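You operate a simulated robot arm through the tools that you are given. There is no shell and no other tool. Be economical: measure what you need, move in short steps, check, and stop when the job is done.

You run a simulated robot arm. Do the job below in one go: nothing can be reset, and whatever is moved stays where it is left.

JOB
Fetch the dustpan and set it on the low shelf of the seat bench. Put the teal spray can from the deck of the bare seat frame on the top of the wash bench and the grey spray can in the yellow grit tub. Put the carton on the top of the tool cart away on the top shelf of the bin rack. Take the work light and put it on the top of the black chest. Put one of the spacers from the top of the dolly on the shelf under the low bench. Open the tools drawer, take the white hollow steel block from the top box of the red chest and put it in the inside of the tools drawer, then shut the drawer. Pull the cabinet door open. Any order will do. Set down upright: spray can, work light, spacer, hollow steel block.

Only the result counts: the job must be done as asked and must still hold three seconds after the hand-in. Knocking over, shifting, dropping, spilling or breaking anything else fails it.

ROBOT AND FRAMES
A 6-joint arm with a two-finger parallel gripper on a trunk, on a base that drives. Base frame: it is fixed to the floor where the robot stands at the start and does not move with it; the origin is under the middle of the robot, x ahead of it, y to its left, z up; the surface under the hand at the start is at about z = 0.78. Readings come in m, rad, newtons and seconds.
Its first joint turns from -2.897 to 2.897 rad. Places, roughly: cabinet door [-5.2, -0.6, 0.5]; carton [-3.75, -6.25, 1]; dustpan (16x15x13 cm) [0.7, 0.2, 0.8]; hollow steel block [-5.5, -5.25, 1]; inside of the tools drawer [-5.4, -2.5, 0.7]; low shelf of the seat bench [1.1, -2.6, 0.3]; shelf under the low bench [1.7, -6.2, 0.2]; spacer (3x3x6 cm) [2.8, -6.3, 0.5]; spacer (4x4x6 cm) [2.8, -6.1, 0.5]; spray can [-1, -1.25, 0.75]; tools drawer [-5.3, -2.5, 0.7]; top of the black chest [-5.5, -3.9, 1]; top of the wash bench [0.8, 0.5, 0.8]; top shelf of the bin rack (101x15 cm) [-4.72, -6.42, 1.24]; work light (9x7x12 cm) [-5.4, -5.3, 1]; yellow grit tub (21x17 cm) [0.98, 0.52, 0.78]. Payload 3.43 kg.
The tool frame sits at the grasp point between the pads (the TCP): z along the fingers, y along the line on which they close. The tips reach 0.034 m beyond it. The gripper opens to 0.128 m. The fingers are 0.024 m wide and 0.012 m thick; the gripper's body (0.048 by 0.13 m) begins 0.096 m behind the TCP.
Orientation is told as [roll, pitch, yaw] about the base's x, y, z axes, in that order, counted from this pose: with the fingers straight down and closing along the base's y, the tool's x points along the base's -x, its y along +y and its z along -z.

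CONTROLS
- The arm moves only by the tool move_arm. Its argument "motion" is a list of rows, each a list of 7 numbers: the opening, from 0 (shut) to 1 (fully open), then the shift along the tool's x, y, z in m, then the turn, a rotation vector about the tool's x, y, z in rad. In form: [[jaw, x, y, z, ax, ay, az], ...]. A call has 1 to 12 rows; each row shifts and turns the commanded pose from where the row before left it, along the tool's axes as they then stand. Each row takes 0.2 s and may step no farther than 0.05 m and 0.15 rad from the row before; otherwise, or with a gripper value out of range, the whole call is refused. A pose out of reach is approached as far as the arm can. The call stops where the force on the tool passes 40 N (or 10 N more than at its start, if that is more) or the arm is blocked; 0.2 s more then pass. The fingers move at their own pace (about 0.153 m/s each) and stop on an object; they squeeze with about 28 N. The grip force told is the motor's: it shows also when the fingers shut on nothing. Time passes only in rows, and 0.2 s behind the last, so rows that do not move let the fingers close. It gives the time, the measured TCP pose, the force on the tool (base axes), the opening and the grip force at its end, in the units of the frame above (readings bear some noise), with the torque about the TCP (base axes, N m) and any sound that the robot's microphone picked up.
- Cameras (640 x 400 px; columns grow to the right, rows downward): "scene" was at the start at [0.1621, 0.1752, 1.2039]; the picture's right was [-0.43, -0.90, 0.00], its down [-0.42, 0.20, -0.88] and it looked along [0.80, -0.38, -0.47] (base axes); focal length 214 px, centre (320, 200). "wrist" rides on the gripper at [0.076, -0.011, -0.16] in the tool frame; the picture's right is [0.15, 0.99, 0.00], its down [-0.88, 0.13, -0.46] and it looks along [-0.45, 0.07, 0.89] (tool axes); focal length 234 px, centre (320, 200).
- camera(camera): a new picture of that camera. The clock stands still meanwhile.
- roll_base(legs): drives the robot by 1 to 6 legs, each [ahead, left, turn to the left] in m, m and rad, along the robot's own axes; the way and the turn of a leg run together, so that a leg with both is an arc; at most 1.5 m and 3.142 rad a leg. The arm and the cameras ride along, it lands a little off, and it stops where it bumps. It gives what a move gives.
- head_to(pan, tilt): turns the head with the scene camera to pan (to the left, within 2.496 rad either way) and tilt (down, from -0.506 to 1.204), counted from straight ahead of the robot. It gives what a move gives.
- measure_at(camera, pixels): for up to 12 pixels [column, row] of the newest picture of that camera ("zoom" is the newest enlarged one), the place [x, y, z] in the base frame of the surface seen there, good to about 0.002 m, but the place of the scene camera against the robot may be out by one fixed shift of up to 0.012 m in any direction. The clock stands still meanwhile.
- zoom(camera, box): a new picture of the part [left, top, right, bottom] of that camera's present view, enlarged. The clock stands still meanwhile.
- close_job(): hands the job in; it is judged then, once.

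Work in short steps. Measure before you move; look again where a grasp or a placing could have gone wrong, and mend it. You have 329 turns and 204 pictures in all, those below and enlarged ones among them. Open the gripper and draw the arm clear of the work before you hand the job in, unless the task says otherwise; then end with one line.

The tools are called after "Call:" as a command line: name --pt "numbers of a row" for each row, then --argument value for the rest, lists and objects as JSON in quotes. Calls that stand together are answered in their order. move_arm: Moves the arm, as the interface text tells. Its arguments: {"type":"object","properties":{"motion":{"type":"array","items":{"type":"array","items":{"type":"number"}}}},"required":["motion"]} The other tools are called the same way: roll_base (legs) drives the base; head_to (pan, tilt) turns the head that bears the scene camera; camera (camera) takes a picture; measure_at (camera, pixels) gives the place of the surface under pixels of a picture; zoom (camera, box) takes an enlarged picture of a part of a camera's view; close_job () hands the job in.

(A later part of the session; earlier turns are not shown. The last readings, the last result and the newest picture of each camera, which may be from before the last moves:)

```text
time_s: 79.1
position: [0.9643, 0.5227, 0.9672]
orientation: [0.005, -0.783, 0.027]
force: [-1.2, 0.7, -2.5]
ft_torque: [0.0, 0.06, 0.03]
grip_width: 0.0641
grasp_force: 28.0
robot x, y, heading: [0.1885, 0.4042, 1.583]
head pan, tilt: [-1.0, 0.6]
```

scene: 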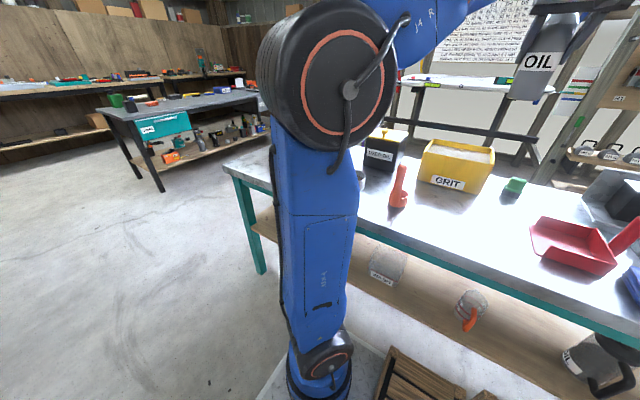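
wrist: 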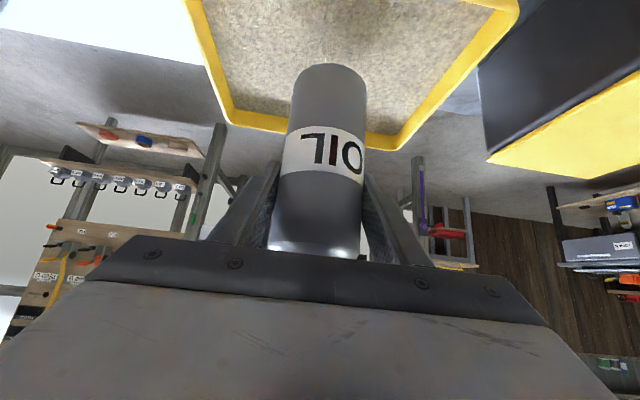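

Call:
move_arm --pt "0 0.0021 0 0.0021 0 0 0" --pt "0 0 0 0 0 0 0"

Call:
move_arm --pt "0 0.0021 0 0.0021 0 0 0" --pt "0 0 0 0 0 0 0"

Call:
camera --camera "wrist"

```text
time_s: 79.7
position: [0.9637, 0.5232, 0.9634]
orientation: [0.005, -0.784, 0.027]
force: [1.5, 0.3, -2.5]
ft_torque: [-0.02, 0.05, 0.01]
grip_width: 0.064
grasp_force: 28.5
robot x, y, heading: [0.1897, 0.407, 1.58]
head pan, tilt: [-1.0, 0.6]
```

```text
time_s: 80.3
position: [0.9643, 0.5214, 0.9609]
orientation: [0.006, -0.784, 0.028]
force: [0.4, -0.1, -3.5]
ft_torque: [0.0, 0.02, 0.03]
grip_width: 0.064
grasp_force: 28.1
robot x, y, heading: [0.1909, 0.4047, 1.582]
head pan, tilt: [-1.0, 0.6]
```

```text
170 pictures are left
```

wrist: 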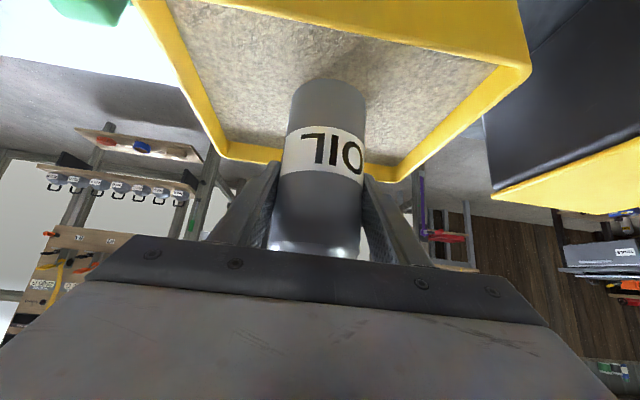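

The can's foot is now sinking into the grit (its lower edge moved from row 62 to 78). I keep lowering slowly, watching for support.

Call:
move_arm --pt "0 0.0035 0 0.0035 0 0 0" --pt "0 0.0035 0 0.0035 0 0 0" --pt "0 0 0 0 0 0 0"

Call:
move_arm --pt "0 0.0035 0 0.0035 0 0 0" --pt "0 0.0035 0 0.0035 0 0 0" --pt "0 0 0 0 0 0 0"

Call:
camera --camera "wrist"

```text
time_s: 81.1
position: [0.9654, 0.5225, 0.9507]
orientation: [0.005, -0.783, 0.028]
force: [0.5, 0.5, -3.7]
ft_torque: [0.02, 0.06, 0.03]
grip_width: 0.0642
grasp_force: 28.2
robot x, y, heading: [0.1873, 0.4081, 1.585]
head pan, tilt: [-1.0, 0.6]
```

```text
time_s: 81.9
position: [0.965, 0.5219, 0.9417]
orientation: [0.004, -0.784, 0.027]
force: [-0.8, -0.7, -2.2]
ft_torque: [0.0, 0.03, -0.01]
grip_width: 0.0639
grasp_force: 28.3
robot x, y, heading: [0.1909, 0.4042, 1.581]
head pan, tilt: [-1.0, 0.6]
```

```text
169 pictures are left
```

wrist: 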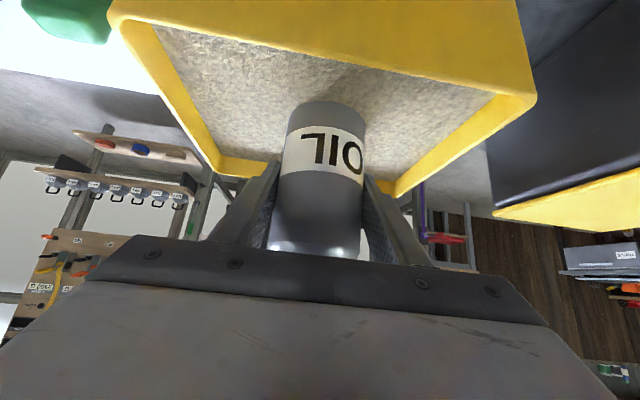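

Still no support; the grit gives way. There is room down to TCP ≈0.89 (fingers inside the tub), so I go on in small steps.

Call:
move_arm --pt "0 0.0035 0 0.0035 0 0 0" --pt "0 0.0035 0 0.0035 0 0 0" --pt "0 0.0035 0 0.0035 0 0 0" --pt "0 0 0 0 0 0 0"

Call:
move_arm --pt "0 0.0035 0 0.0035 0 0 0" --pt "0 0.0035 0 0.0035 0 0 0" --pt "0 0.0035 0 0.0035 0 0 0" --pt "0 0 0 0 0 0 0"

Call:
camera --camera "wrist"

```text
time_s: 82.9
position: [0.9636, 0.5237, 0.927]
orientation: [0.005, -0.783, 0.028]
force: [-0.9, 0.2, -4.2]
ft_torque: [-0.05, 0.01, 0.0]
grip_width: 0.064
grasp_force: 28.2
robot x, y, heading: [0.1894, 0.4034, 1.578]
head pan, tilt: [-1.0, 0.6]
```

```text
time_s: 83.9
position: [0.9631, 0.5236, 0.9114]
orientation: [0.005, -0.784, 0.026]
force: [0.1, 1.5, -2.9]
ft_torque: [-0.01, 0.04, 0.01]
grip_width: 0.064
grasp_force: 27.9
robot x, y, heading: [0.1905, 0.4094, 1.586]
head pan, tilt: [-1.0, 0.6]
```

```text
168 pictures are left
```

wrist: 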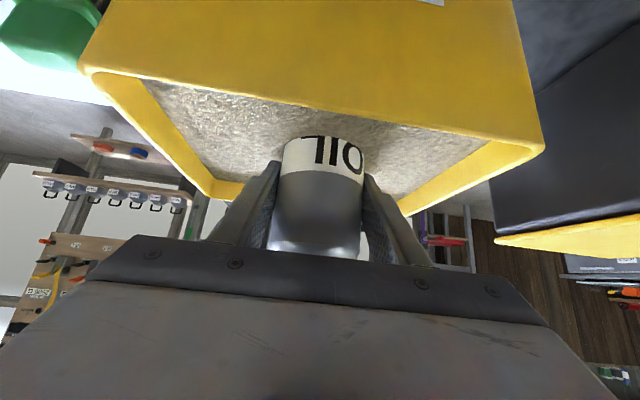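

No support yet at base z≈0.81; the tub floor should be near 0.79. I continue.

Call:
move_arm --pt "0 0.0028 0 0.0028 0 0 0" --pt "0 0.0028 0 0.0028 0 0 0" --pt "0 0 0 0 0 0 0"

Call:
move_arm --pt "0 0.0028 0 0.0028 0 0 0" --pt "0 0.0028 0 0.0028 0 0 0" --pt "0 0 0 0 0 0 0"

```text
time_s: 84.7
position: [0.9644, 0.524, 0.9035]
orientation: [0.006, -0.785, 0.03]
force: [-1.2, 0.4, -3.6]
ft_torque: [0.02, 0.02, 0.03]
grip_width: 0.0644
grasp_force: 27.7
robot x, y, heading: [0.1899, 0.4069, 1.582]
head pan, tilt: [-1.0, 0.6]
```

```text
time_s: 85.5
position: [0.9652, 0.5221, 0.8947]
orientation: [0.005, -0.783, 0.027]
force: [-0.3, -0.3, -3.3]
ft_torque: [-0.01, 0.04, 0.02]
grip_width: 0.064
grasp_force: 27.9
robot x, y, heading: [0.1869, 0.4062, 1.584]
head pan, tilt: [-1.0, 0.6]
```

Call:
move_arm --pt "0 0.0028 0 0.0028 0 0 0" --pt "0 0 0 0 0 0 0"

Call:
move_arm --pt "0 0.0028 0 0.0028 0 0 0" --pt "0 0 0 0 0 0 0"

Call:
camera --camera "wrist"

```text
time_s: 86.1
position: [0.9642, 0.523, 0.891]
orientation: [0.004, -0.783, 0.028]
force: [0.6, -0.1, -2.1]
ft_torque: [0.01, 0.06, -0.06]
grip_width: 0.0639
grasp_force: 27.9
robot x, y, heading: [0.1897, 0.4064, 1.583]
head pan, tilt: [-1.0, 0.6]
```

```text
time_s: 86.7
position: [0.9637, 0.5224, 0.8878]
orientation: [0.005, -0.784, 0.029]
force: [0.9, 0.8, -0.9]
ft_torque: [0.09, -0.07, 0.0]
grip_width: 0.0641
grasp_force: 27.8
robot x, y, heading: [0.1915, 0.4054, 1.58]
head pan, tilt: [-1.0, 0.6]
```

```text
167 pictures are left
```

wrist: 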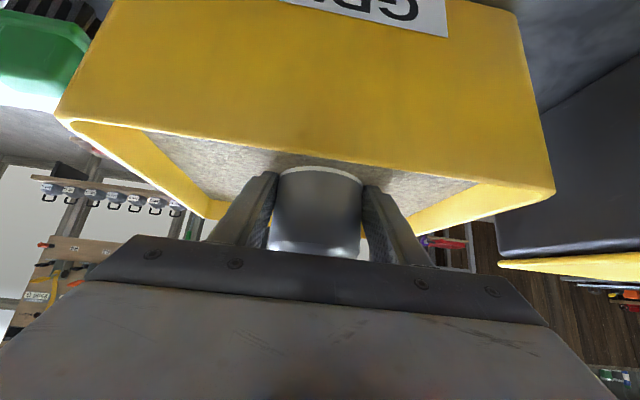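

The load is coming off (−0.9 N): the can stands on the tub floor. I lower 1.5 mm more, open slightly and retract along the tool axis.

Call:
move_arm --pt "0 0.001 0 0.001 0 0 0" --pt "0.2 0 0 0 0 0 0" --pt "0.75 0 0 0 0 0 0" --pt "0.75 0 0 0 0 0 0" --pt "0.75 0 0 -0.03 0 0 0" --pt "0.75 0 0 -0.045 0 0 0" --pt "0.75 0 0 -0.045 0 0 0" --pt "0.75 0 0 -0.045 0 0 0" --pt "0.75 0 0 -0.045 0 0 0" --pt "0.75 0 0 -0.045 0 0 0"

Call:
camera --camera "wrist"

```text
time_s: 88.9
position: [0.7819, 0.5159, 1.0682]
orientation: [0.007, -0.782, 0.027]
force: [0.9, -0.1, 0.2]
ft_torque: [-0.03, 0.06, 0.03]
grip_width: 0.096
grasp_force: 0.0
robot x, y, heading: [0.1861, 0.4049, 1.584]
head pan, tilt: [-1.0, 0.6]
```

```text
166 pictures are left
```

wrist: 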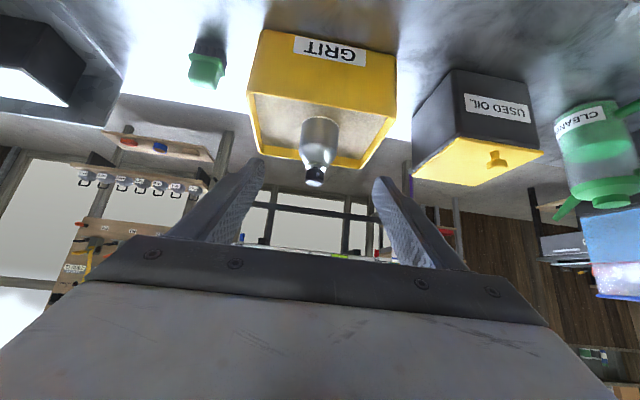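

The grey can stands upright in the tub. Next the dustpan again: I move over it and steepen the tool to 20° tilt for a longer pad contact on the post.

Call:
move_arm --pt "0.6 0 -0.045 0 0 0.109 0" --pt "0.6 0 -0.045 0 0 0.109 0" --pt "0.5 0 -0.045 0 0 0.109 0" --pt "0.5 0 -0.045 0 0 0.109 0" --pt "0.5 0 -0.045 0 0 0 0" --pt "0.5 0 -0.045 0 0 0 0" --pt "0.5 0.045 -0.045 0 0 0 0" --pt "0.5 0.045 -0.045 0 0 0 0" --pt "0.5 0.01 -0.015 0 0 0 0"

Call:
camera --camera "wrist"

```text
refused: row 7 steps farther than a row can; nothing moved
```

```text
165 pictures are left
```

wrist: 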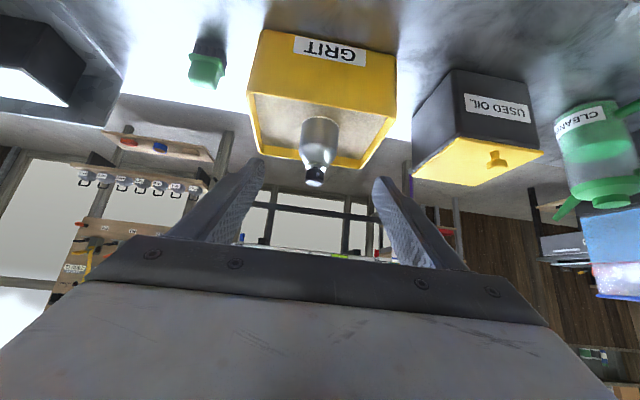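

I split the diagonal rows to stay within the step limit.

Call:
move_arm --pt "0.6 0 -0.045 0 0 0.109 0" --pt "0.6 0 -0.045 0 0 0.109 0" --pt "0.5 0 -0.045 0 0 0.109 0" --pt "0.5 0 -0.045 0 0 0.109 0" --pt "0.5 0 -0.045 0 0 0 0" --pt "0.5 0 -0.045 0 0 0 0" --pt "0.5 0.035 -0.035 0 0 0 0" --pt "0.5 0.035 -0.035 0 0 0 0" --pt "0.5 0.03 -0.035 0 0 0 0"

Call:
camera --camera "wrist"

```text
time_s: 90.9
position: [0.6993, 0.1369, 1.032]
orientation: [0.003, -0.349, 0.033]
force: [0.4, 0.2, 0.6]
ft_torque: [-0.03, 0.01, 0.01]
grip_width: 0.0639
grasp_force: 0.0
robot x, y, heading: [0.1889, 0.4031, 1.583]
head pan, tilt: [-1.0, 0.6]
```

```text
164 pictures are left
```

wrist: 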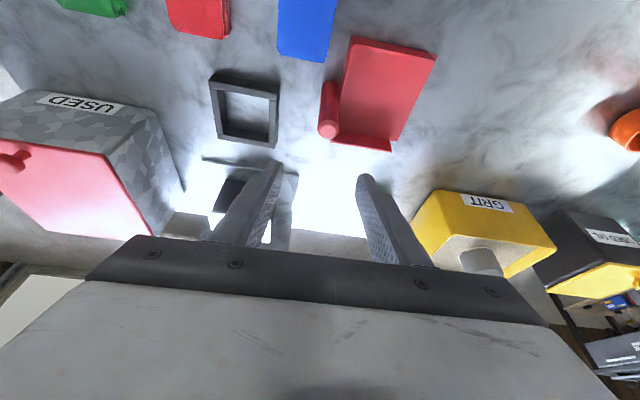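

Call:
zoom --camera "wrist" --box '[290, 30, 450, 160]'

Call:
measure_at --camera "zoom" --pixels '[[155, 405], [120, 390], [195, 380], [125, 270], [225, 260], [250, 40], [190, 440], [400, 460]]'

```text
3.08 times, centred on (370, 95) of wrist
```

zoom: 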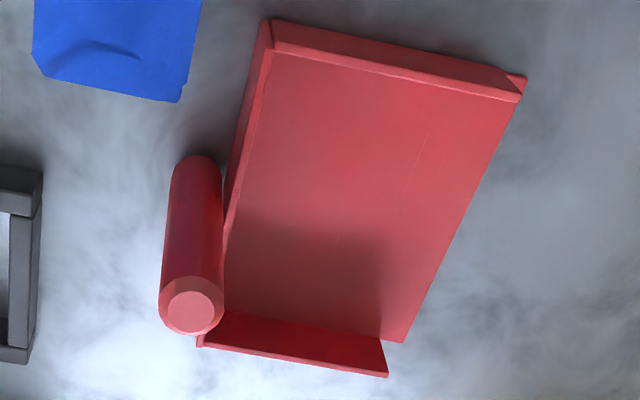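

```text
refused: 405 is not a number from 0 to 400
```

Call:
measure_at --camera "zoom" --pixels '[[190, 310], [164, 303], [220, 303], [192, 328], [195, 165], [265, 40], [205, 340], [385, 372]]'

```text
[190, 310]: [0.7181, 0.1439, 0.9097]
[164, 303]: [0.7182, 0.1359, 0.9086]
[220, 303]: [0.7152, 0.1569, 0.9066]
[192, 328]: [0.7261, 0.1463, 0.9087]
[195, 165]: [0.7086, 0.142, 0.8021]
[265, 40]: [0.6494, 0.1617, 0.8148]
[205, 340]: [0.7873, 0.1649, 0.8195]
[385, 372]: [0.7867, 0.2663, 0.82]
```

Post centre is now ≈(0.718,0.146). I descend with the 20° tilt to TCP z≈0.862 and close.

Call:
move_arm --pt "0.5 0.02 0.004 0.02 0 0 0" --pt "0.5 0.02 0.0045 0.02 0 0 0" --pt "0.5 0 0 0.042 0 0 0" --pt "0.5 0 0 0.042 0 0 0" --pt "0.5 0 0 0.042 0 0 0" --pt "0.5 0 0 0 0 0 0" --pt "0 0 0 0 0 0 0" --pt "0 0 0 0 0 0 0" --pt "0 0 0 0 0 0 0"

Call:
camera --camera "wrist"

```text
time_s: 92.9
position: [0.7189, 0.1474, 0.8597]
orientation: [0.004, -0.348, 0.031]
force: [-0.6, 0.1, 0.2]
ft_torque: [0.1, 0.1, 0.03]
grip_width: 0.03
grasp_force: 27.6
robot x, y, heading: [0.1888, 0.4067, 1.586]
head pan, tilt: [-1.0, 0.6]
```

```text
162 pictures are left
```

wrist: 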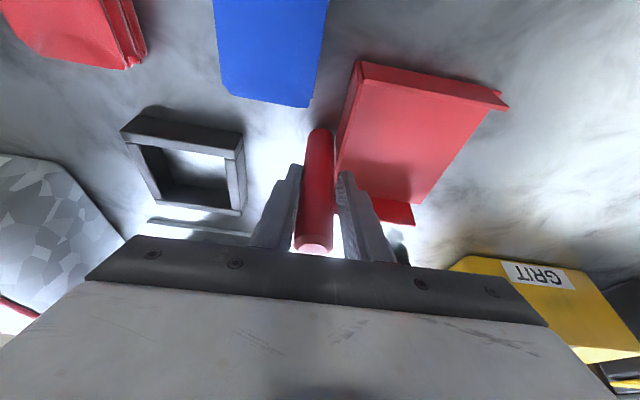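

Width is 30 mm here. I lift very slowly by 2 cm to test.

Call:
move_arm --pt "0 -0.0017 0 -0.0047 0 0 0" --pt "0 -0.0017 0 -0.0047 0 0 0" --pt "0 -0.0017 0 -0.0047 0 0 0" --pt "0 -0.0017 0 -0.0047 0 0 0" --pt "0 0 0 0 0 0 0"

Call:
camera --camera "wrist"

```text
time_s: 94.1
position: [0.721, 0.1484, 0.8812]
orientation: [0.004, -0.349, 0.029]
force: [0.2, 0.3, -1.8]
ft_torque: [-0.07, -0.01, 0.0]
grip_width: 0.0301
grasp_force: 27.6
robot x, y, heading: [0.1884, 0.4045, 1.586]
head pan, tilt: [-1.0, 0.6]
```

```text
161 pictures are left
```

wrist: 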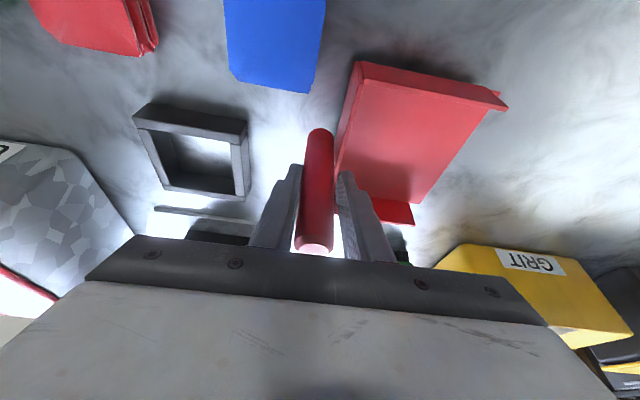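

It lifts with the hand (1.8 N). I raise it to about z 1.10.

Call:
move_arm --pt "0 -0.0068 0 -0.0188 0 0 0" --pt "0 -0.0094 0 -0.0258 0 0 0" --pt "0 -0.0094 0 -0.0258 0 0 0" --pt "0 -0.0094 0 -0.0258 0 0 0" --pt "0 -0.0094 0 -0.0258 0 0 0" --pt "0 -0.0094 0 -0.0258 0 0 0" --pt "0 -0.0094 0 -0.0258 0 0 0" --pt "0 -0.0094 0 -0.0258 0 0 0" --pt "0 0 0 0 0 0 0"

Call:
camera --camera "wrist"

```text
time_s: 96.1
position: [0.7203, 0.1468, 1.0947]
orientation: [0.003, -0.348, 0.029]
force: [0.4, -0.1, -1.0]
ft_torque: [-0.01, -0.03, 0.0]
grip_width: 0.03
grasp_force: 27.9
robot x, y, heading: [0.1876, 0.4022, 1.581]
head pan, tilt: [-1.0, 0.6]
```

```text
160 pictures are left
```

wrist: 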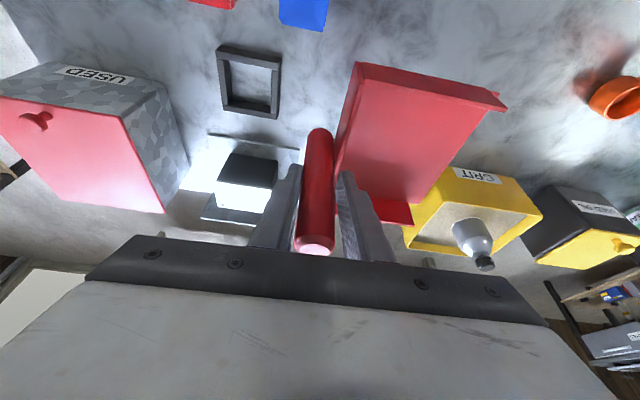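

The dustpan is firmly held level. I drive backward (south) to the seat bench and look at the shelf.

Call:
roll_base --legs '[[-1.4, 0, 0], [-1.35, 0, 0]]'

Call:
head_to --pan -1.65 --tilt 0.8

Call:
camera --camera "scene"

```text
time_s: 109.6
position: [0.7989, -2.6264, 1.0951]
orientation: [0.005, -0.348, 0.061]
force: [0.7, 1.2, -1.3]
ft_torque: [-0.06, -0.03, 0.01]
grip_width: 0.0298
grasp_force: 27.8
robot x, y, heading: [0.2645, -2.3839, 1.615]
head pan, tilt: [-1.0, 0.6]
```

```text
time_s: 110.7
position: [0.7999, -2.6261, 1.0942]
orientation: [0.004, -0.348, 0.061]
force: [-0.1, 0.0, -2.3]
ft_torque: [-0.03, 0.02, -0.03]
grip_width: 0.0295
grasp_force: 27.8
robot x, y, heading: [0.2601, -2.3836, 1.615]
head pan, tilt: [-1.649, 0.799]
```

```text
159 pictures are left
```

scene: 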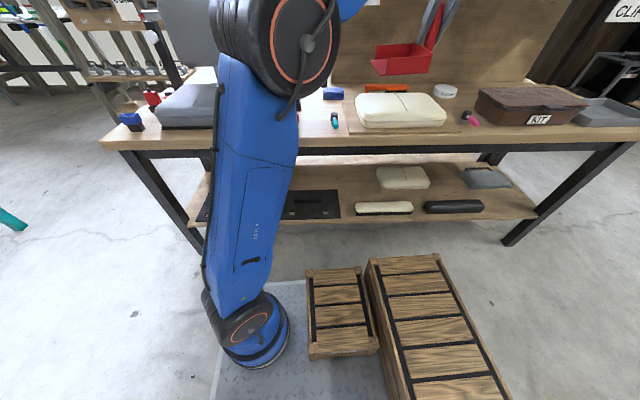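

Call:
zoom --camera "scene" --box '[180, 120, 550, 260]'

Call:
measure_at --camera "scene" --pixels '[[345, 215], [340, 193], [357, 205], [378, 180], [410, 205], [342, 222], [345, 152], [345, 165], [346, 140], [410, 60], [350, 175]]'

```text
1.73 times, centred on (365, 190) of scene
```

zoom: 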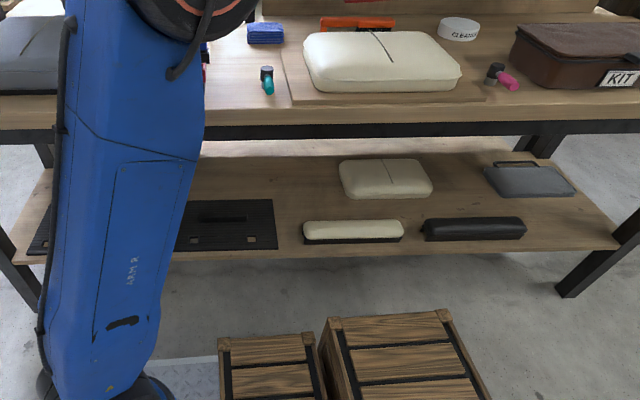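

```text
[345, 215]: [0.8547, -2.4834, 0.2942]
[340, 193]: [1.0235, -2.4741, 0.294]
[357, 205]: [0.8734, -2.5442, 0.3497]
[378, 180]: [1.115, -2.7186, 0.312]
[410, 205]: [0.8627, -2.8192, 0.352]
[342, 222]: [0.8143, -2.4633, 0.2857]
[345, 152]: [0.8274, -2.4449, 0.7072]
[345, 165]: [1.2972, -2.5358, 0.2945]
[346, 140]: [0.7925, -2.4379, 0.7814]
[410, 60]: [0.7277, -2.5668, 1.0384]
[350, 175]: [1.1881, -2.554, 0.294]
```

Free shelf spots: the front right end of the shelf beyond the dark cushion looks clear. I measure it, and the plate and cushion edges.

Call:
measure_at --camera "zoom" --pixels '[[527, 232], [545, 243], [615, 243], [600, 222], [578, 195], [485, 180], [420, 230], [434, 180], [340, 180], [460, 200], [278, 245], [275, 200]]'

```text
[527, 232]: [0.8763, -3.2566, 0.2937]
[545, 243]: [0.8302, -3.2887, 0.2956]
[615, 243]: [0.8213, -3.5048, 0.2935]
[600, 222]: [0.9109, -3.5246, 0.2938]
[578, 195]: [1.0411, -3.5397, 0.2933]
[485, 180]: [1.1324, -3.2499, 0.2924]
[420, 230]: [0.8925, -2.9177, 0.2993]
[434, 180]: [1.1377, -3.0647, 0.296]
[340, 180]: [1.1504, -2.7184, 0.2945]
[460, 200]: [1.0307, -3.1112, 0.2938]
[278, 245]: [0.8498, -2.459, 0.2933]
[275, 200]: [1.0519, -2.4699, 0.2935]
```

The clear spot is x 0.83–1.03, y −3.27…−3.49, shelf z 0.294. I square the heading and back up 0.77 m so the post comes to y≈−3.42.

Call:
roll_base --legs '[[0, 0, -0.044], [-0.77, 0, 0]]'

Call:
head_to --pan -1.3 --tilt 0.7

Call:
camera --camera "scene"

```text
time_s: 115.3
position: [0.7808, -3.4429, 1.0945]
orientation: [0.005, -0.346, 0.007]
force: [-0.1, -0.3, -0.8]
ft_torque: [-0.06, -0.02, -0.02]
grip_width: 0.0248
grasp_force: 28.2
robot x, y, heading: [0.2574, -3.1734, 1.556]
head pan, tilt: [-1.649, 0.799]
```

```text
time_s: 116.1
position: [0.7818, -3.443, 1.0943]
orientation: [0.005, -0.347, 0.008]
force: [-0.3, -0.3, -2.1]
ft_torque: [-0.06, 0.02, 0.01]
grip_width: 0.0248
grasp_force: 28.1
robot x, y, heading: [0.2542, -3.1696, 1.56]
head pan, tilt: [-1.3, 0.7]
```

```text
157 pictures are left
```

scene: 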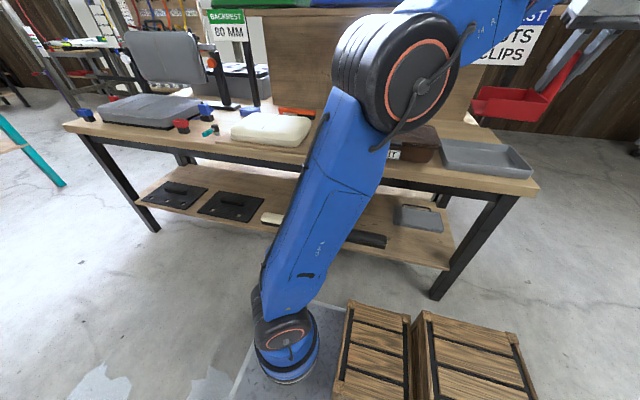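

The width dropped from 0.030 to 0.025: the post has shifted in the grip. I look closer.

Call:
camera --camera "wrist"

Call:
zoom --camera "scene" --box '[440, 0, 640, 150]'

```text
156 pictures are left
```

wrist: 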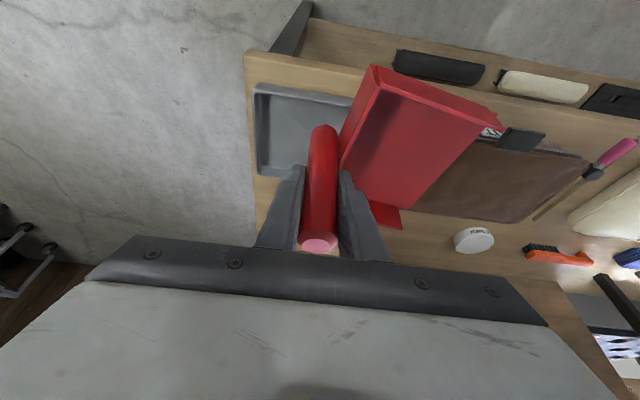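

```text
2.67 times, centred on (540, 75) of scene
```

zoom: 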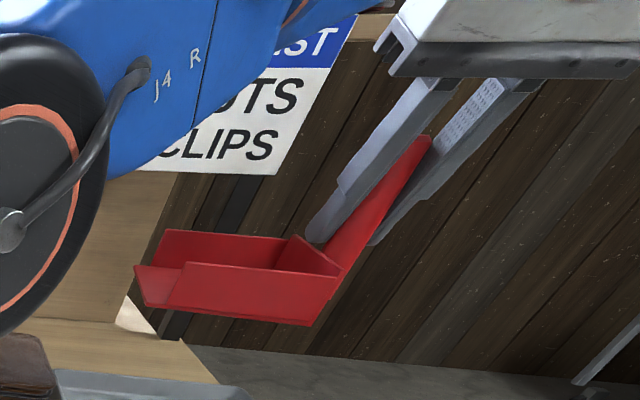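

It is still held, only slightly turned. I move gently: back from the table edge first, then down.

Call:
move_arm --pt "0 0.0141 0.004 -0.0051 0 0 0" --pt "0 0.0141 0.004 -0.0051 0 0 0" --pt "0 0.0141 0.004 -0.0051 0 0 0" --pt "0 0.0141 0.004 -0.0051 0 0 0" --pt "0 0.0141 0.004 -0.0051 0 0 0" --pt "0 0.0141 0.002 -0.0051 0 0 0" --pt "0 0.007 0 0.0188 0 0 0" --pt "0 0.0103 0 0.0282 0 0 0" --pt "0 0.0103 0 0.0282 0 0 0" --pt "0 0.0103 0 0.0282 0 0 0" --pt "0 0.0103 0 0.0282 0 0 0" --pt "0 0.0103 0 0.0282 0 0 0"

Call:
move_arm --pt "0 0.0103 0 0.0282 0 0 0" --pt "0 0.0103 0 0.0282 0 0 0" --pt "0 0.0103 0 0.0282 0 0 0" --pt "0 0.0103 0 0.0282 0 0 0" --pt "0 0.0103 0 0.0282 0 0 0" --pt "0 0.0103 0 0.0282 0 0 0" --pt "0 0.0103 0 0.0282 0 0 0" --pt "0 0.0103 0 0.0282 0 0 0" --pt "0 0.0103 0 0.0282 0 0 0" --pt "0 0.0103 0 0.0282 0 0 0" --pt "0 0 0 0 0 0 0"

Call:
camera --camera "scene"

```text
time_s: 118.7
position: [0.6905, -3.4172, 0.9263]
orientation: [0.004, -0.348, 0.007]
force: [0.7, 0.4, -1.1]
ft_torque: [-0.04, 0.02, 0.03]
grip_width: 0.0251
grasp_force: 28.1
robot x, y, heading: [0.2534, -3.1722, 1.559]
head pan, tilt: [-1.3, 0.7]
```

```text
time_s: 121.1
position: [0.6879, -3.4157, 0.6252]
orientation: [0.004, -0.347, 0.007]
force: [-0.6, 0.1, -1.1]
ft_torque: [-0.05, -0.02, 0.02]
grip_width: 0.0248
grasp_force: 28.4
robot x, y, heading: [0.253, -3.1723, 1.559]
head pan, tilt: [-1.3, 0.7]
```

```text
154 pictures are left
```

scene: 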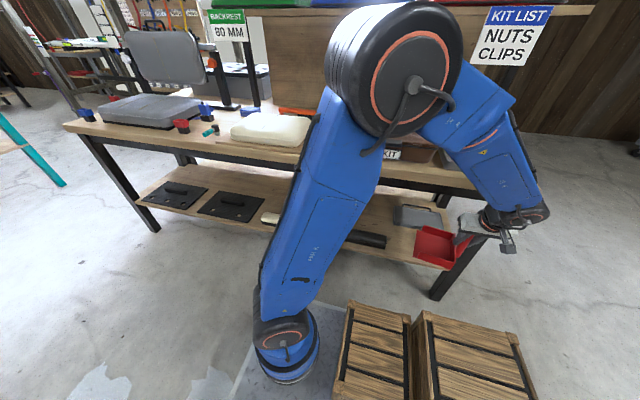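

Good view; the wrist is compact. I go down to z≈0.47 and check the pan's attitude.

Call:
move_arm --pt "0 0.0103 0 0.0282 0 0 0" --pt "0 0.0103 0 0.0282 0 0 0" --pt "0 0.0103 0 0.0282 0 0 0" --pt "0 0.0103 0 0.0282 0 0 0" --pt "0 0.0103 0 0.0282 0 0 0" --pt "0 0 0 0 0 0 0"

Call:
zoom --camera "scene" --box '[370, 170, 570, 310]'

Call:
camera --camera "wrist"

```text
time_s: 122.5
position: [0.6883, -3.4183, 0.4733]
orientation: [0.003, -0.348, 0.006]
force: [-0.7, -0.6, -2.0]
ft_torque: [-0.05, -0.01, 0.03]
grip_width: 0.0249
grasp_force: 27.8
robot x, y, heading: [0.2554, -3.1715, 1.56]
head pan, tilt: [-1.3, 0.7]
```

```text
2.86 times, centred on (470, 240) of scene
```

zoom: 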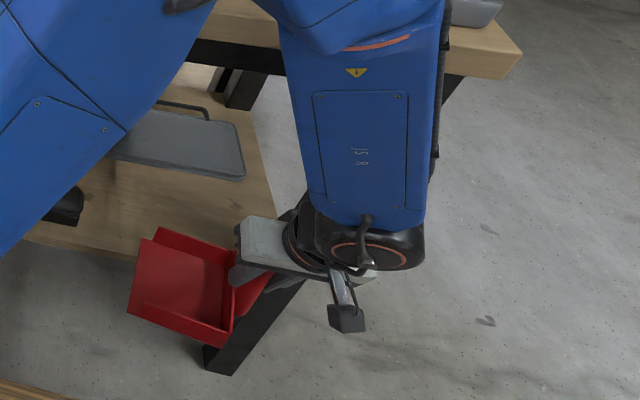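

```text
152 pictures are left
```

wrist: 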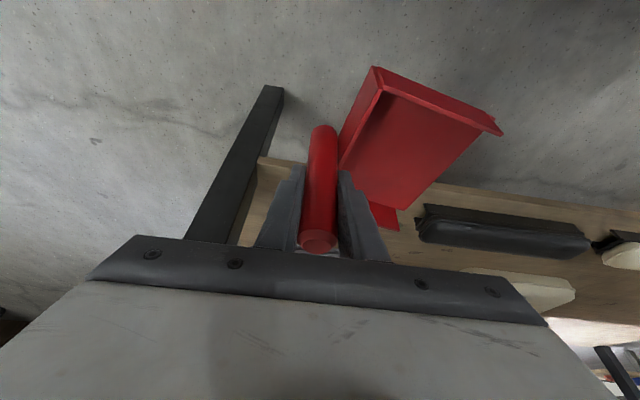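

I measure the pan's rim and bottom, the shelf edge and the leg in the wrist view.

Call:
measure_at --camera "wrist" --pixels '[[376, 68], [500, 128], [352, 180], [398, 205], [497, 135], [360, 165], [440, 160], [272, 90], [240, 150], [270, 175], [262, 160], [420, 215]]'

```text
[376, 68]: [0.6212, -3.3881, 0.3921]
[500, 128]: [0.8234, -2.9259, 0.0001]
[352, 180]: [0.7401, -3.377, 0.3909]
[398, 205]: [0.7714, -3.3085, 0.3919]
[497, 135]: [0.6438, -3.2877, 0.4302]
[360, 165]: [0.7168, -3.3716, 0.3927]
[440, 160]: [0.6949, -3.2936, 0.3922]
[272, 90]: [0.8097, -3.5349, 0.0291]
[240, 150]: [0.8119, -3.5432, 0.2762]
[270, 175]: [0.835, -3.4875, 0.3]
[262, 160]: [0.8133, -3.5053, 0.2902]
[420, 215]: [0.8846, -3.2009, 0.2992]
```

The pan hangs level with bottom ≈0.389. I descend to 1.5 cm above shelf height first, then slide in over the shelf, so the wrist stays under the apron.

Call:
move_arm --pt "0 0.0089 0 0.0244 0 0 0" --pt "0 0.0089 0 0.0244 0 0 0" --pt "0 0.0086 0 0.0235 0 0 0" --pt "0 -0.0235 0 0.0086 0 0 0" --pt "0 -0.0235 0 0.0086 0 0 0" --pt "0 -0.0235 0 0.0086 0 0 0" --pt "0 -0.0235 0 0.0086 0 0 0" --pt "0 0 0 0 0 0 0"

Call:
zoom --camera "scene" --box '[370, 120, 570, 310]'

Call:
camera --camera "wrist"

```text
time_s: 124.3
position: [0.79, -3.4164, 0.3968]
orientation: [0.003, -0.347, 0.007]
force: [0.5, 0.8, -1.9]
ft_torque: [-0.06, 0.02, -0.01]
grip_width: 0.0251
grasp_force: 28.5
robot x, y, heading: [0.2534, -3.1702, 1.56]
head pan, tilt: [-1.3, 0.7]
```

```text
2.11 times, centred on (470, 215) of scene
```

zoom: 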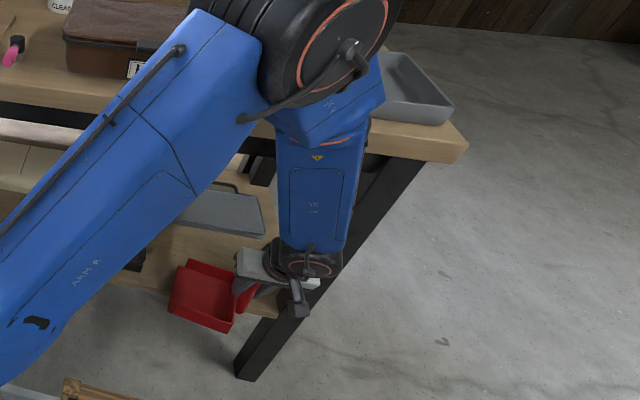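

```text
150 pictures are left
```

wrist: 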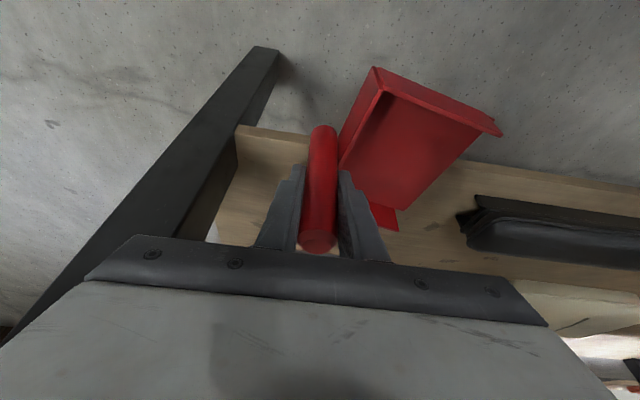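

The forearm hangs close to the table edge. I measure its surface against the edge.

Call:
measure_at --camera "zoom" --pixels '[[320, 150], [320, 200], [320, 240], [345, 160], [405, 140], [405, 160], [440, 155], [320, 75], [250, 80], [160, 130], [385, 190]]'

```text
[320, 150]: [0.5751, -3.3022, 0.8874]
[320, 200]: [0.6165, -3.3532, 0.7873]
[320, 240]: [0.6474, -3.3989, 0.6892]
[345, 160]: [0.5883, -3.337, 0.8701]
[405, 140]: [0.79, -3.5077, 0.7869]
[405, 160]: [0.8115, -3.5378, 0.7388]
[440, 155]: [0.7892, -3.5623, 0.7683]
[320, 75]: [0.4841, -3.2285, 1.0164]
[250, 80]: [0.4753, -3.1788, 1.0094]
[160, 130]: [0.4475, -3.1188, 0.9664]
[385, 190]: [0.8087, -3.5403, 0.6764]
```

The forearm would meet the table edge after ~3 cm. I strafe the base 0.30 m away from the bench so the forearm comes in at a flatter slope, then extend.

Call:
roll_base --legs '[[0, 0.32, 0]]'

Call:
move_arm --pt "0 -0.0282 0 0.0103 0 0 0" --pt "0 -0.0282 0 0.0103 0 0 0" --pt "0 -0.0282 0 0.0103 0 0 0" --pt "0 -0.0282 0 0.0103 0 0 0" --pt "0 -0.0282 0 0.0103 0 0 0" --pt "0 -0.0282 0 0.0103 0 0 0" --pt "0 -0.0282 0 0.0103 0 0 0" --pt "0 -0.0282 0 0.0103 0 0 0" --pt "0 -0.0282 0 0.0103 0 0 0" --pt "0 -0.0282 0 0.0103 0 0 0" --pt "0 0 0 0 0 0 0"

Call:
camera --camera "scene"

Call:
measure_at --camera "scene" --pixels '[[490, 150], [500, 170], [505, 190]]'

```text
time_s: 126.4
position: [0.4699, -3.4125, 0.3958]
orientation: [0.005, -0.35, 0.01]
force: [0.3, 0.7, -1.6]
ft_torque: [-0.04, 0.0, 0.05]
grip_width: 0.0251
grasp_force: 27.5
robot x, y, heading: [-0.0668, -3.1643, 1.561]
head pan, tilt: [-1.3, 0.7]
```

```text
time_s: 128.8
position: [0.7727, -3.4093, 0.3957]
orientation: [0.002, -0.348, 0.009]
force: [0.3, -0.6, -1.1]
ft_torque: [-0.06, 0.01, -0.01]
grip_width: 0.025
grasp_force: 28.3
robot x, y, heading: [-0.0635, -3.169, 1.562]
head pan, tilt: [-1.3, 0.7]
```

```text
149 pictures are left
```

scene: 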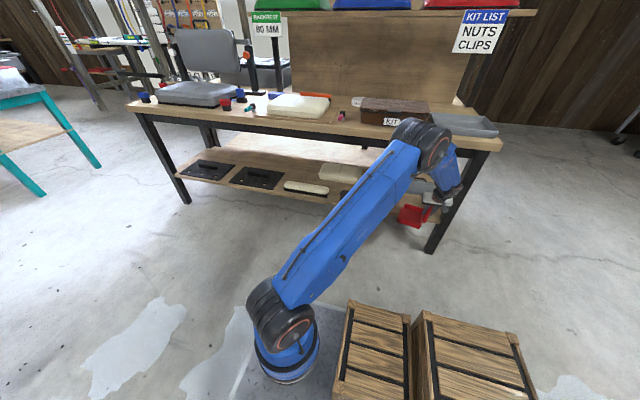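

```text
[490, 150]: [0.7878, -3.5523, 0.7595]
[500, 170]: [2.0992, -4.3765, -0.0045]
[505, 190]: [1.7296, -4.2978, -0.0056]
```

The elbow is now lower and further out; I zoom to check its distance from the table edge.

Call:
zoom --camera "scene" --box '[370, 90, 520, 260]'

Call:
measure_at --camera "scene" --pixels '[[435, 145], [415, 130], [447, 175], [440, 165], [455, 180], [440, 190], [400, 160]]'

```text
2.35 times, centred on (445, 175) of scene
```

zoom: 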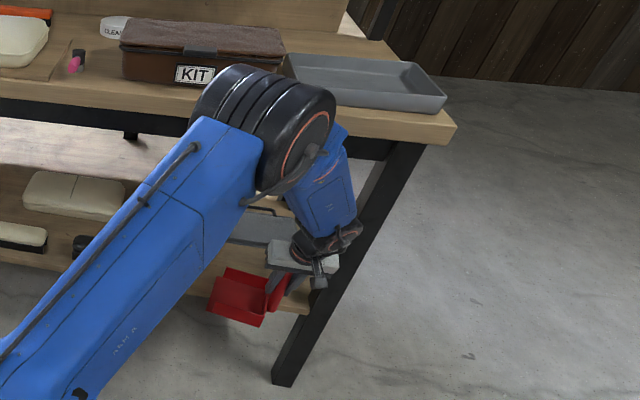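

```text
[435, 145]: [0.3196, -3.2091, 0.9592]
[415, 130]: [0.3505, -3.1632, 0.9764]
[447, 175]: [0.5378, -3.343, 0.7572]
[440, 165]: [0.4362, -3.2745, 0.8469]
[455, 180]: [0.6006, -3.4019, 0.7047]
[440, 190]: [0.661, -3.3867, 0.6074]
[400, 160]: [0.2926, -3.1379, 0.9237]
```

The forearm now clears the edge by >0.1 m. I advance 9 cm in small steps.

Call:
move_arm --pt "0 -0.0169 0 0.0062 0 0 0" --pt "0 -0.0169 0 0.0062 0 0 0" --pt "0 -0.0169 0 0.0062 0 0 0" --pt "0 -0.0169 0 0.0062 0 0 0" --pt "0 -0.0169 0 0.0062 0 0 0" --pt "0 0 0 0 0 0 0"

Call:
zoom --camera "scene" --box '[370, 90, 520, 260]'

Call:
camera --camera "wrist"

```text
time_s: 130.2
position: [0.8602, -3.4073, 0.3949]
orientation: [0.003, -0.349, 0.009]
force: [0.3, -0.4, -0.8]
ft_torque: [-0.1, 0.02, 0.02]
grip_width: 0.0248
grasp_force: 28.2
robot x, y, heading: [-0.0619, -3.1633, 1.561]
head pan, tilt: [-1.3, 0.7]
```

```text
2.35 times, centred on (445, 175) of scene
```

zoom: 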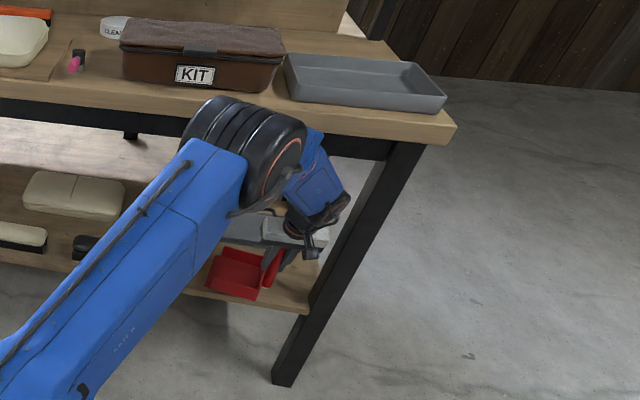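

```text
146 pictures are left
```

wrist: 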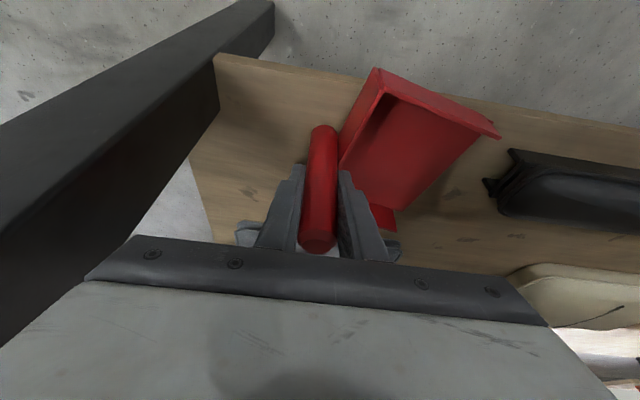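

The pan is almost wholly over the shelf. I go 3 cm further and lower to contact.

Call:
move_arm --pt "0 -0.0141 0 0.0051 0 0 0" --pt "0 -0.0141 0 0.0051 0 0 0" --pt "0 0.0021 0 0.0056 0 0 0" --pt "0 0.0014 0 0.0038 0 0 0" --pt "0 0 0 0 0 0 0"

Call:
measure_at --camera "wrist" --pixels '[[380, 180], [420, 150], [380, 120], [376, 70], [350, 60], [450, 240]]'

```text
time_s: 131.4
position: [0.891, -3.4082, 0.3854]
orientation: [0.004, -0.347, 0.008]
force: [0.0, -0.8, -2.2]
ft_torque: [-0.05, 0.01, 0.0]
grip_width: 0.0246
grasp_force: 28.1
robot x, y, heading: [-0.0666, -3.164, 1.561]
head pan, tilt: [-1.3, 0.7]
```

```text
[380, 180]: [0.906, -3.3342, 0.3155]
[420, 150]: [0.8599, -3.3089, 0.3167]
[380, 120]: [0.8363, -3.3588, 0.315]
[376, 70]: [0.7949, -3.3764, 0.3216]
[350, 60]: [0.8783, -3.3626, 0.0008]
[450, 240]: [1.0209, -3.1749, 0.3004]
```

Pan floor should be at ≈0.305 now, shelf ≈0.297. I lower in 3 mm steps.

Call:
move_arm --pt "0 0.001 0 0.0028 0 0 0" --pt "0 0.001 0 0.0028 0 0 0" --pt "0 0 0 0 0 0 0"

Call:
move_arm --pt "0 0.0007 0 0.0019 0 0 0" --pt "0 0 0 0 0 0 0"

```text
time_s: 132.2
position: [0.8893, -3.4084, 0.3832]
orientation: [0.002, -0.349, 0.008]
force: [-3.1, 2.2, 30.7]
ft_torque: [0.6, 0.02, 0.13]
grip_width: 0.0248
grasp_force: 27.6
robot x, y, heading: [-0.0637, -3.1722, 1.56]
head pan, tilt: [-1.3, 0.7]
```

```text
time_s: 132.9
position: [0.892, -3.4083, 0.3813]
orientation: [0.001, -0.352, 0.009]
force: [-0.1, 0.7, 10.3]
ft_torque: [0.3, 0.6, -0.02]
grip_width: 0.025
grasp_force: 27.5
robot x, y, heading: [-0.0653, -3.1663, 1.564]
head pan, tilt: [-1.3, 0.7]
stopped in row 2: the force on the tool passed its limit at 41 N (the readings are from after the stop); the commanded pose is now the measured one
```

It is resting on the shelf. I open and withdraw along the tool axis a bit, then check.

Call:
move_arm --pt "0.1 0 0 0 0 0 0" --pt "0.4 0 0 0 0 0 0" --pt "0.4 0 0 0 0 0 0" --pt "0.4 0 0 -0.025 0 0 0" --pt "0.4 0 0 -0.03 0 0 0"

Call:
camera --camera "wrist"

```text
time_s: 134.1
position: [0.8705, -3.4094, 0.4296]
orientation: [0.003, -0.349, 0.01]
force: [0.6, 0.9, -0.6]
ft_torque: [0.01, -0.02, 0.01]
grip_width: 0.0511
grasp_force: 0.1
robot x, y, heading: [-0.0627, -3.1673, 1.56]
head pan, tilt: [-1.3, 0.7]
```

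```text
145 pictures are left
```

wrist: 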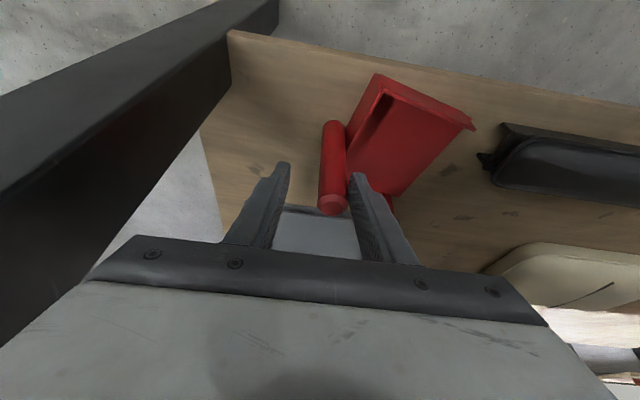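

The dustpan stands on the shelf. I withdraw horizontally, then raise the arm.

Call:
move_arm --pt "0.4 0.0376 0 -0.0137 0 0 0" --pt "0.4 0.0376 0 -0.0137 0 0 0" --pt "0.4 0.0376 0 -0.0137 0 0 0" --pt "0.4 0.0376 0 -0.0137 0 0 0" --pt "0.4 0.0376 0 -0.0137 0 0 0" --pt "0.4 0.0376 0 -0.0137 0 0 0" --pt "0.4 0.0376 0 -0.0137 0 0 0" --pt "0.4 0.0376 0 -0.0137 0 0 0"

Call:
zoom --camera "scene" --box '[370, 90, 520, 260]'

```text
time_s: 135.9
position: [0.5507, -3.4121, 0.4283]
orientation: [0.003, -0.348, 0.009]
force: [0.2, 0.9, -0.3]
ft_torque: [-0.01, 0.0, 0.02]
grip_width: 0.0513
grasp_force: 0.0
robot x, y, heading: [-0.0636, -3.1706, 1.563]
head pan, tilt: [-1.3, 0.7]
```

```text
2.35 times, centred on (445, 175) of scene
```

zoom: 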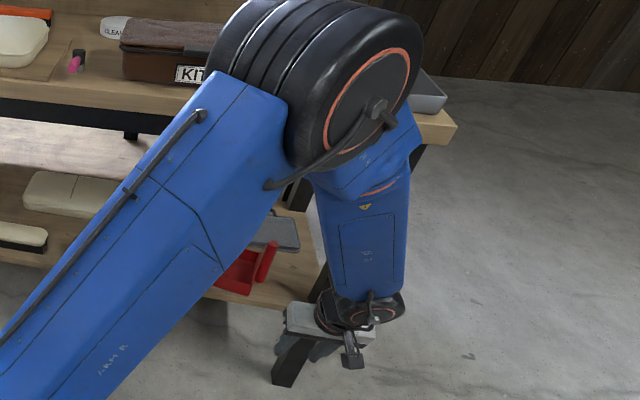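

The dustpan stands well on the shelf. I raise the arm and go back for the teal can: drive north, shift away from the cart, and turn π.

Call:
move_arm --pt "0.5 -0.0154 0 -0.0423 0 0 0" --pt "0.5 -0.0154 0 -0.0423 0 0 0" --pt "0.5 -0.0154 0 -0.0423 0 0 0" --pt "0.5 -0.0154 0 -0.0423 0 0 0" --pt "0.5 -0.0154 0 -0.0423 0 0 0" --pt "0.5 -0.0154 0 -0.0423 0 0 0" --pt "0.5 -0.0154 0 -0.0423 0 0 0" --pt "0.5 -0.0154 0 -0.0423 0 0 0" --pt "0.5 -0.0154 0 -0.0423 0 0 0" --pt "0.5 -0.0154 0 -0.0423 0 0 0" --pt "0.5 -0.0154 0 -0.0423 0 0 0" --pt "0.5 -0.0154 0 -0.0423 0 0 0"

Call:
move_arm --pt "0.8 -0.0154 0 -0.0423 0 0 0" --pt "0.8 -0.0154 0 -0.0423 0 0 0" --pt "0.8 0 0 0 0 -0.109 0" --pt "0.8 0 0 0 0 -0.109 0" --pt "0.8 0 0 0 0 -0.109 0" --pt "0.8 0 0 0 0 -0.109 0"

Call:
roll_base --legs '[[1.3, 0, 0], [0.46, 0, 0], [0, -0.27, 0], [0, 0, -1.57], [0, 0, -1.56]]'

```text
time_s: 138.5
position: [0.551, -3.4142, 0.9719]
orientation: [0.003, -0.352, 0.009]
force: [-0.1, -0.3, -0.5]
ft_torque: [0.0, -0.01, 0.03]
grip_width: 0.0641
grasp_force: 0.1
robot x, y, heading: [-0.0655, -3.1682, 1.557]
head pan, tilt: [-1.3, 0.7]
```

```text
time_s: 139.9
position: [0.551, -3.4141, 1.062]
orientation: [0.001, -0.788, 0.008]
force: [-0.5, 1.1, 0.2]
ft_torque: [-0.03, -0.01, 0.02]
grip_width: 0.1025
grasp_force: 0.1
robot x, y, heading: [-0.0649, -3.1676, 1.559]
head pan, tilt: [-1.3, 0.7]
```

```text
time_s: 148.9
position: [0.5319, -1.6529, 1.0613]
orientation: [0.003, -0.788, 0.029]
force: [0.9, -0.9, 0.9]
ft_torque: [0.01, 0.02, -0.01]
grip_width: 0.1025
grasp_force: 0.1
robot x, y, heading: [-0.0869, -1.4222, 1.585]
head pan, tilt: [-1.3, 0.7]
stopped in leg 2: the robot was blocked; the commanded pose is now the measured one
```

It grazed the cart step just short of the goal. I strafe right first, then turn.

Call:
roll_base --legs '[[0, -0.29, 0], [0, 0, -1.57], [0, 0, -1.58]]'

```text
time_s: 158.3
position: [-0.4385, -1.2322, 1.0629]
orientation: [0.003, -0.787, -3.031]
force: [0.4, 0.2, -0.8]
ft_torque: [0.0, 0.03, 0.01]
grip_width: 0.1025
grasp_force: 0.2
robot x, y, heading: [0.1943, -1.4131, -1.476]
head pan, tilt: [-1.3, 0.7]
```

I correct the heading and strafe toward the cart's step.

Call:
roll_base --legs '[[0, 0, -0.1], [0, -0.22, 0]]'

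Call:
camera --camera "wrist"

```text
time_s: 160.6
position: [-0.6356, -1.1682, 1.0616]
orientation: [0.003, -0.789, -3.13]
force: [0.4, 0.6, -0.9]
ft_torque: [-0.02, 0.04, 0.03]
grip_width: 0.1026
grasp_force: 0.2
robot x, y, heading: [-0.018, -1.4116, -1.575]
head pan, tilt: [-1.3, 0.7]
```

```text
143 pictures are left
```

wrist: 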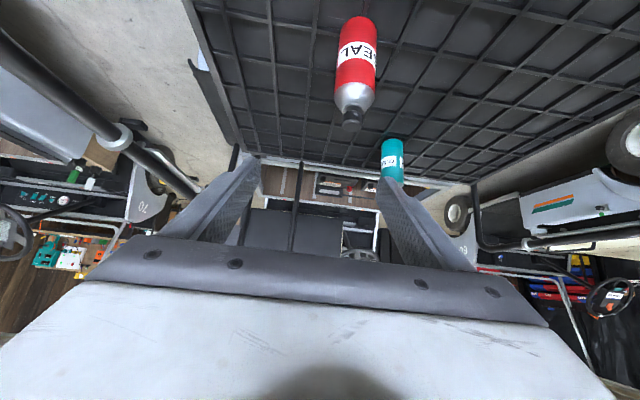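

I move sideways to line up with the teal can at y≈−1.41, then forward above, and measure.

Call:
move_arm --pt "0.8 0 0.041 0 0 0 0" --pt "0.8 0 0.041 0 0 0 0" --pt "0.8 0 0.041 0 0 0 0" --pt "0.8 0 0.041 0 0 0 0" --pt "0.8 0 0.041 0 0 0 0" --pt "0.8 0 0.041 0 0 0 0" --pt "0.8 -0.03 0 0.03 0 0 0" --pt "0.8 -0.03 0 0.03 0 0 0" --pt "0.8 -0.03 0 0.03 0 0 0" --pt "0.8 -0.03 0 0.03 0 0 0" --pt "0.8 -0.03 0 0.03 0 0 0"

Call:
camera --camera "wrist"

```text
time_s: 163.0
position: [-0.8461, -1.4171, 1.0651]
orientation: [0.004, -0.79, -3.13]
force: [-0.3, 0.4, 0.5]
ft_torque: [-0.01, -0.03, 0.01]
grip_width: 0.1024
grasp_force: 0.0
robot x, y, heading: [-0.0187, -1.4172, -1.574]
head pan, tilt: [-1.3, 0.7]
```

```text
142 pictures are left
```

wrist: 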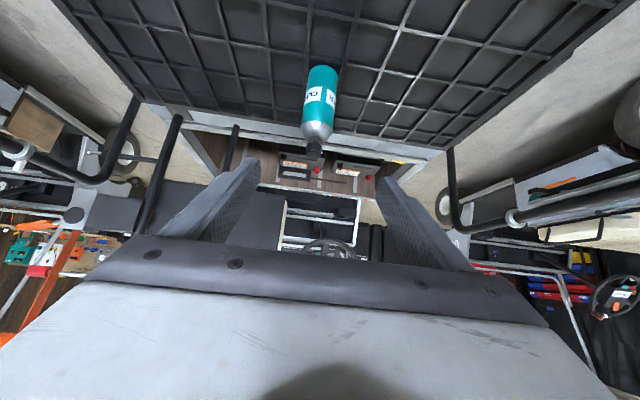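

Call:
measure_at --camera "wrist" --pixels '[[323, 68], [320, 95], [317, 125], [316, 145], [307, 95], [337, 95], [305, 118], [330, 120]]'

```text
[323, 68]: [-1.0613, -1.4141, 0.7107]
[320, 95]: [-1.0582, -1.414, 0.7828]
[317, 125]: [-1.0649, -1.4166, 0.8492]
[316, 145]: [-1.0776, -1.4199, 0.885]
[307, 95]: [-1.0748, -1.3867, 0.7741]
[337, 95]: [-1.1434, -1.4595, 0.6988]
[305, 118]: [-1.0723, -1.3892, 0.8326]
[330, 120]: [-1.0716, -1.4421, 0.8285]
```

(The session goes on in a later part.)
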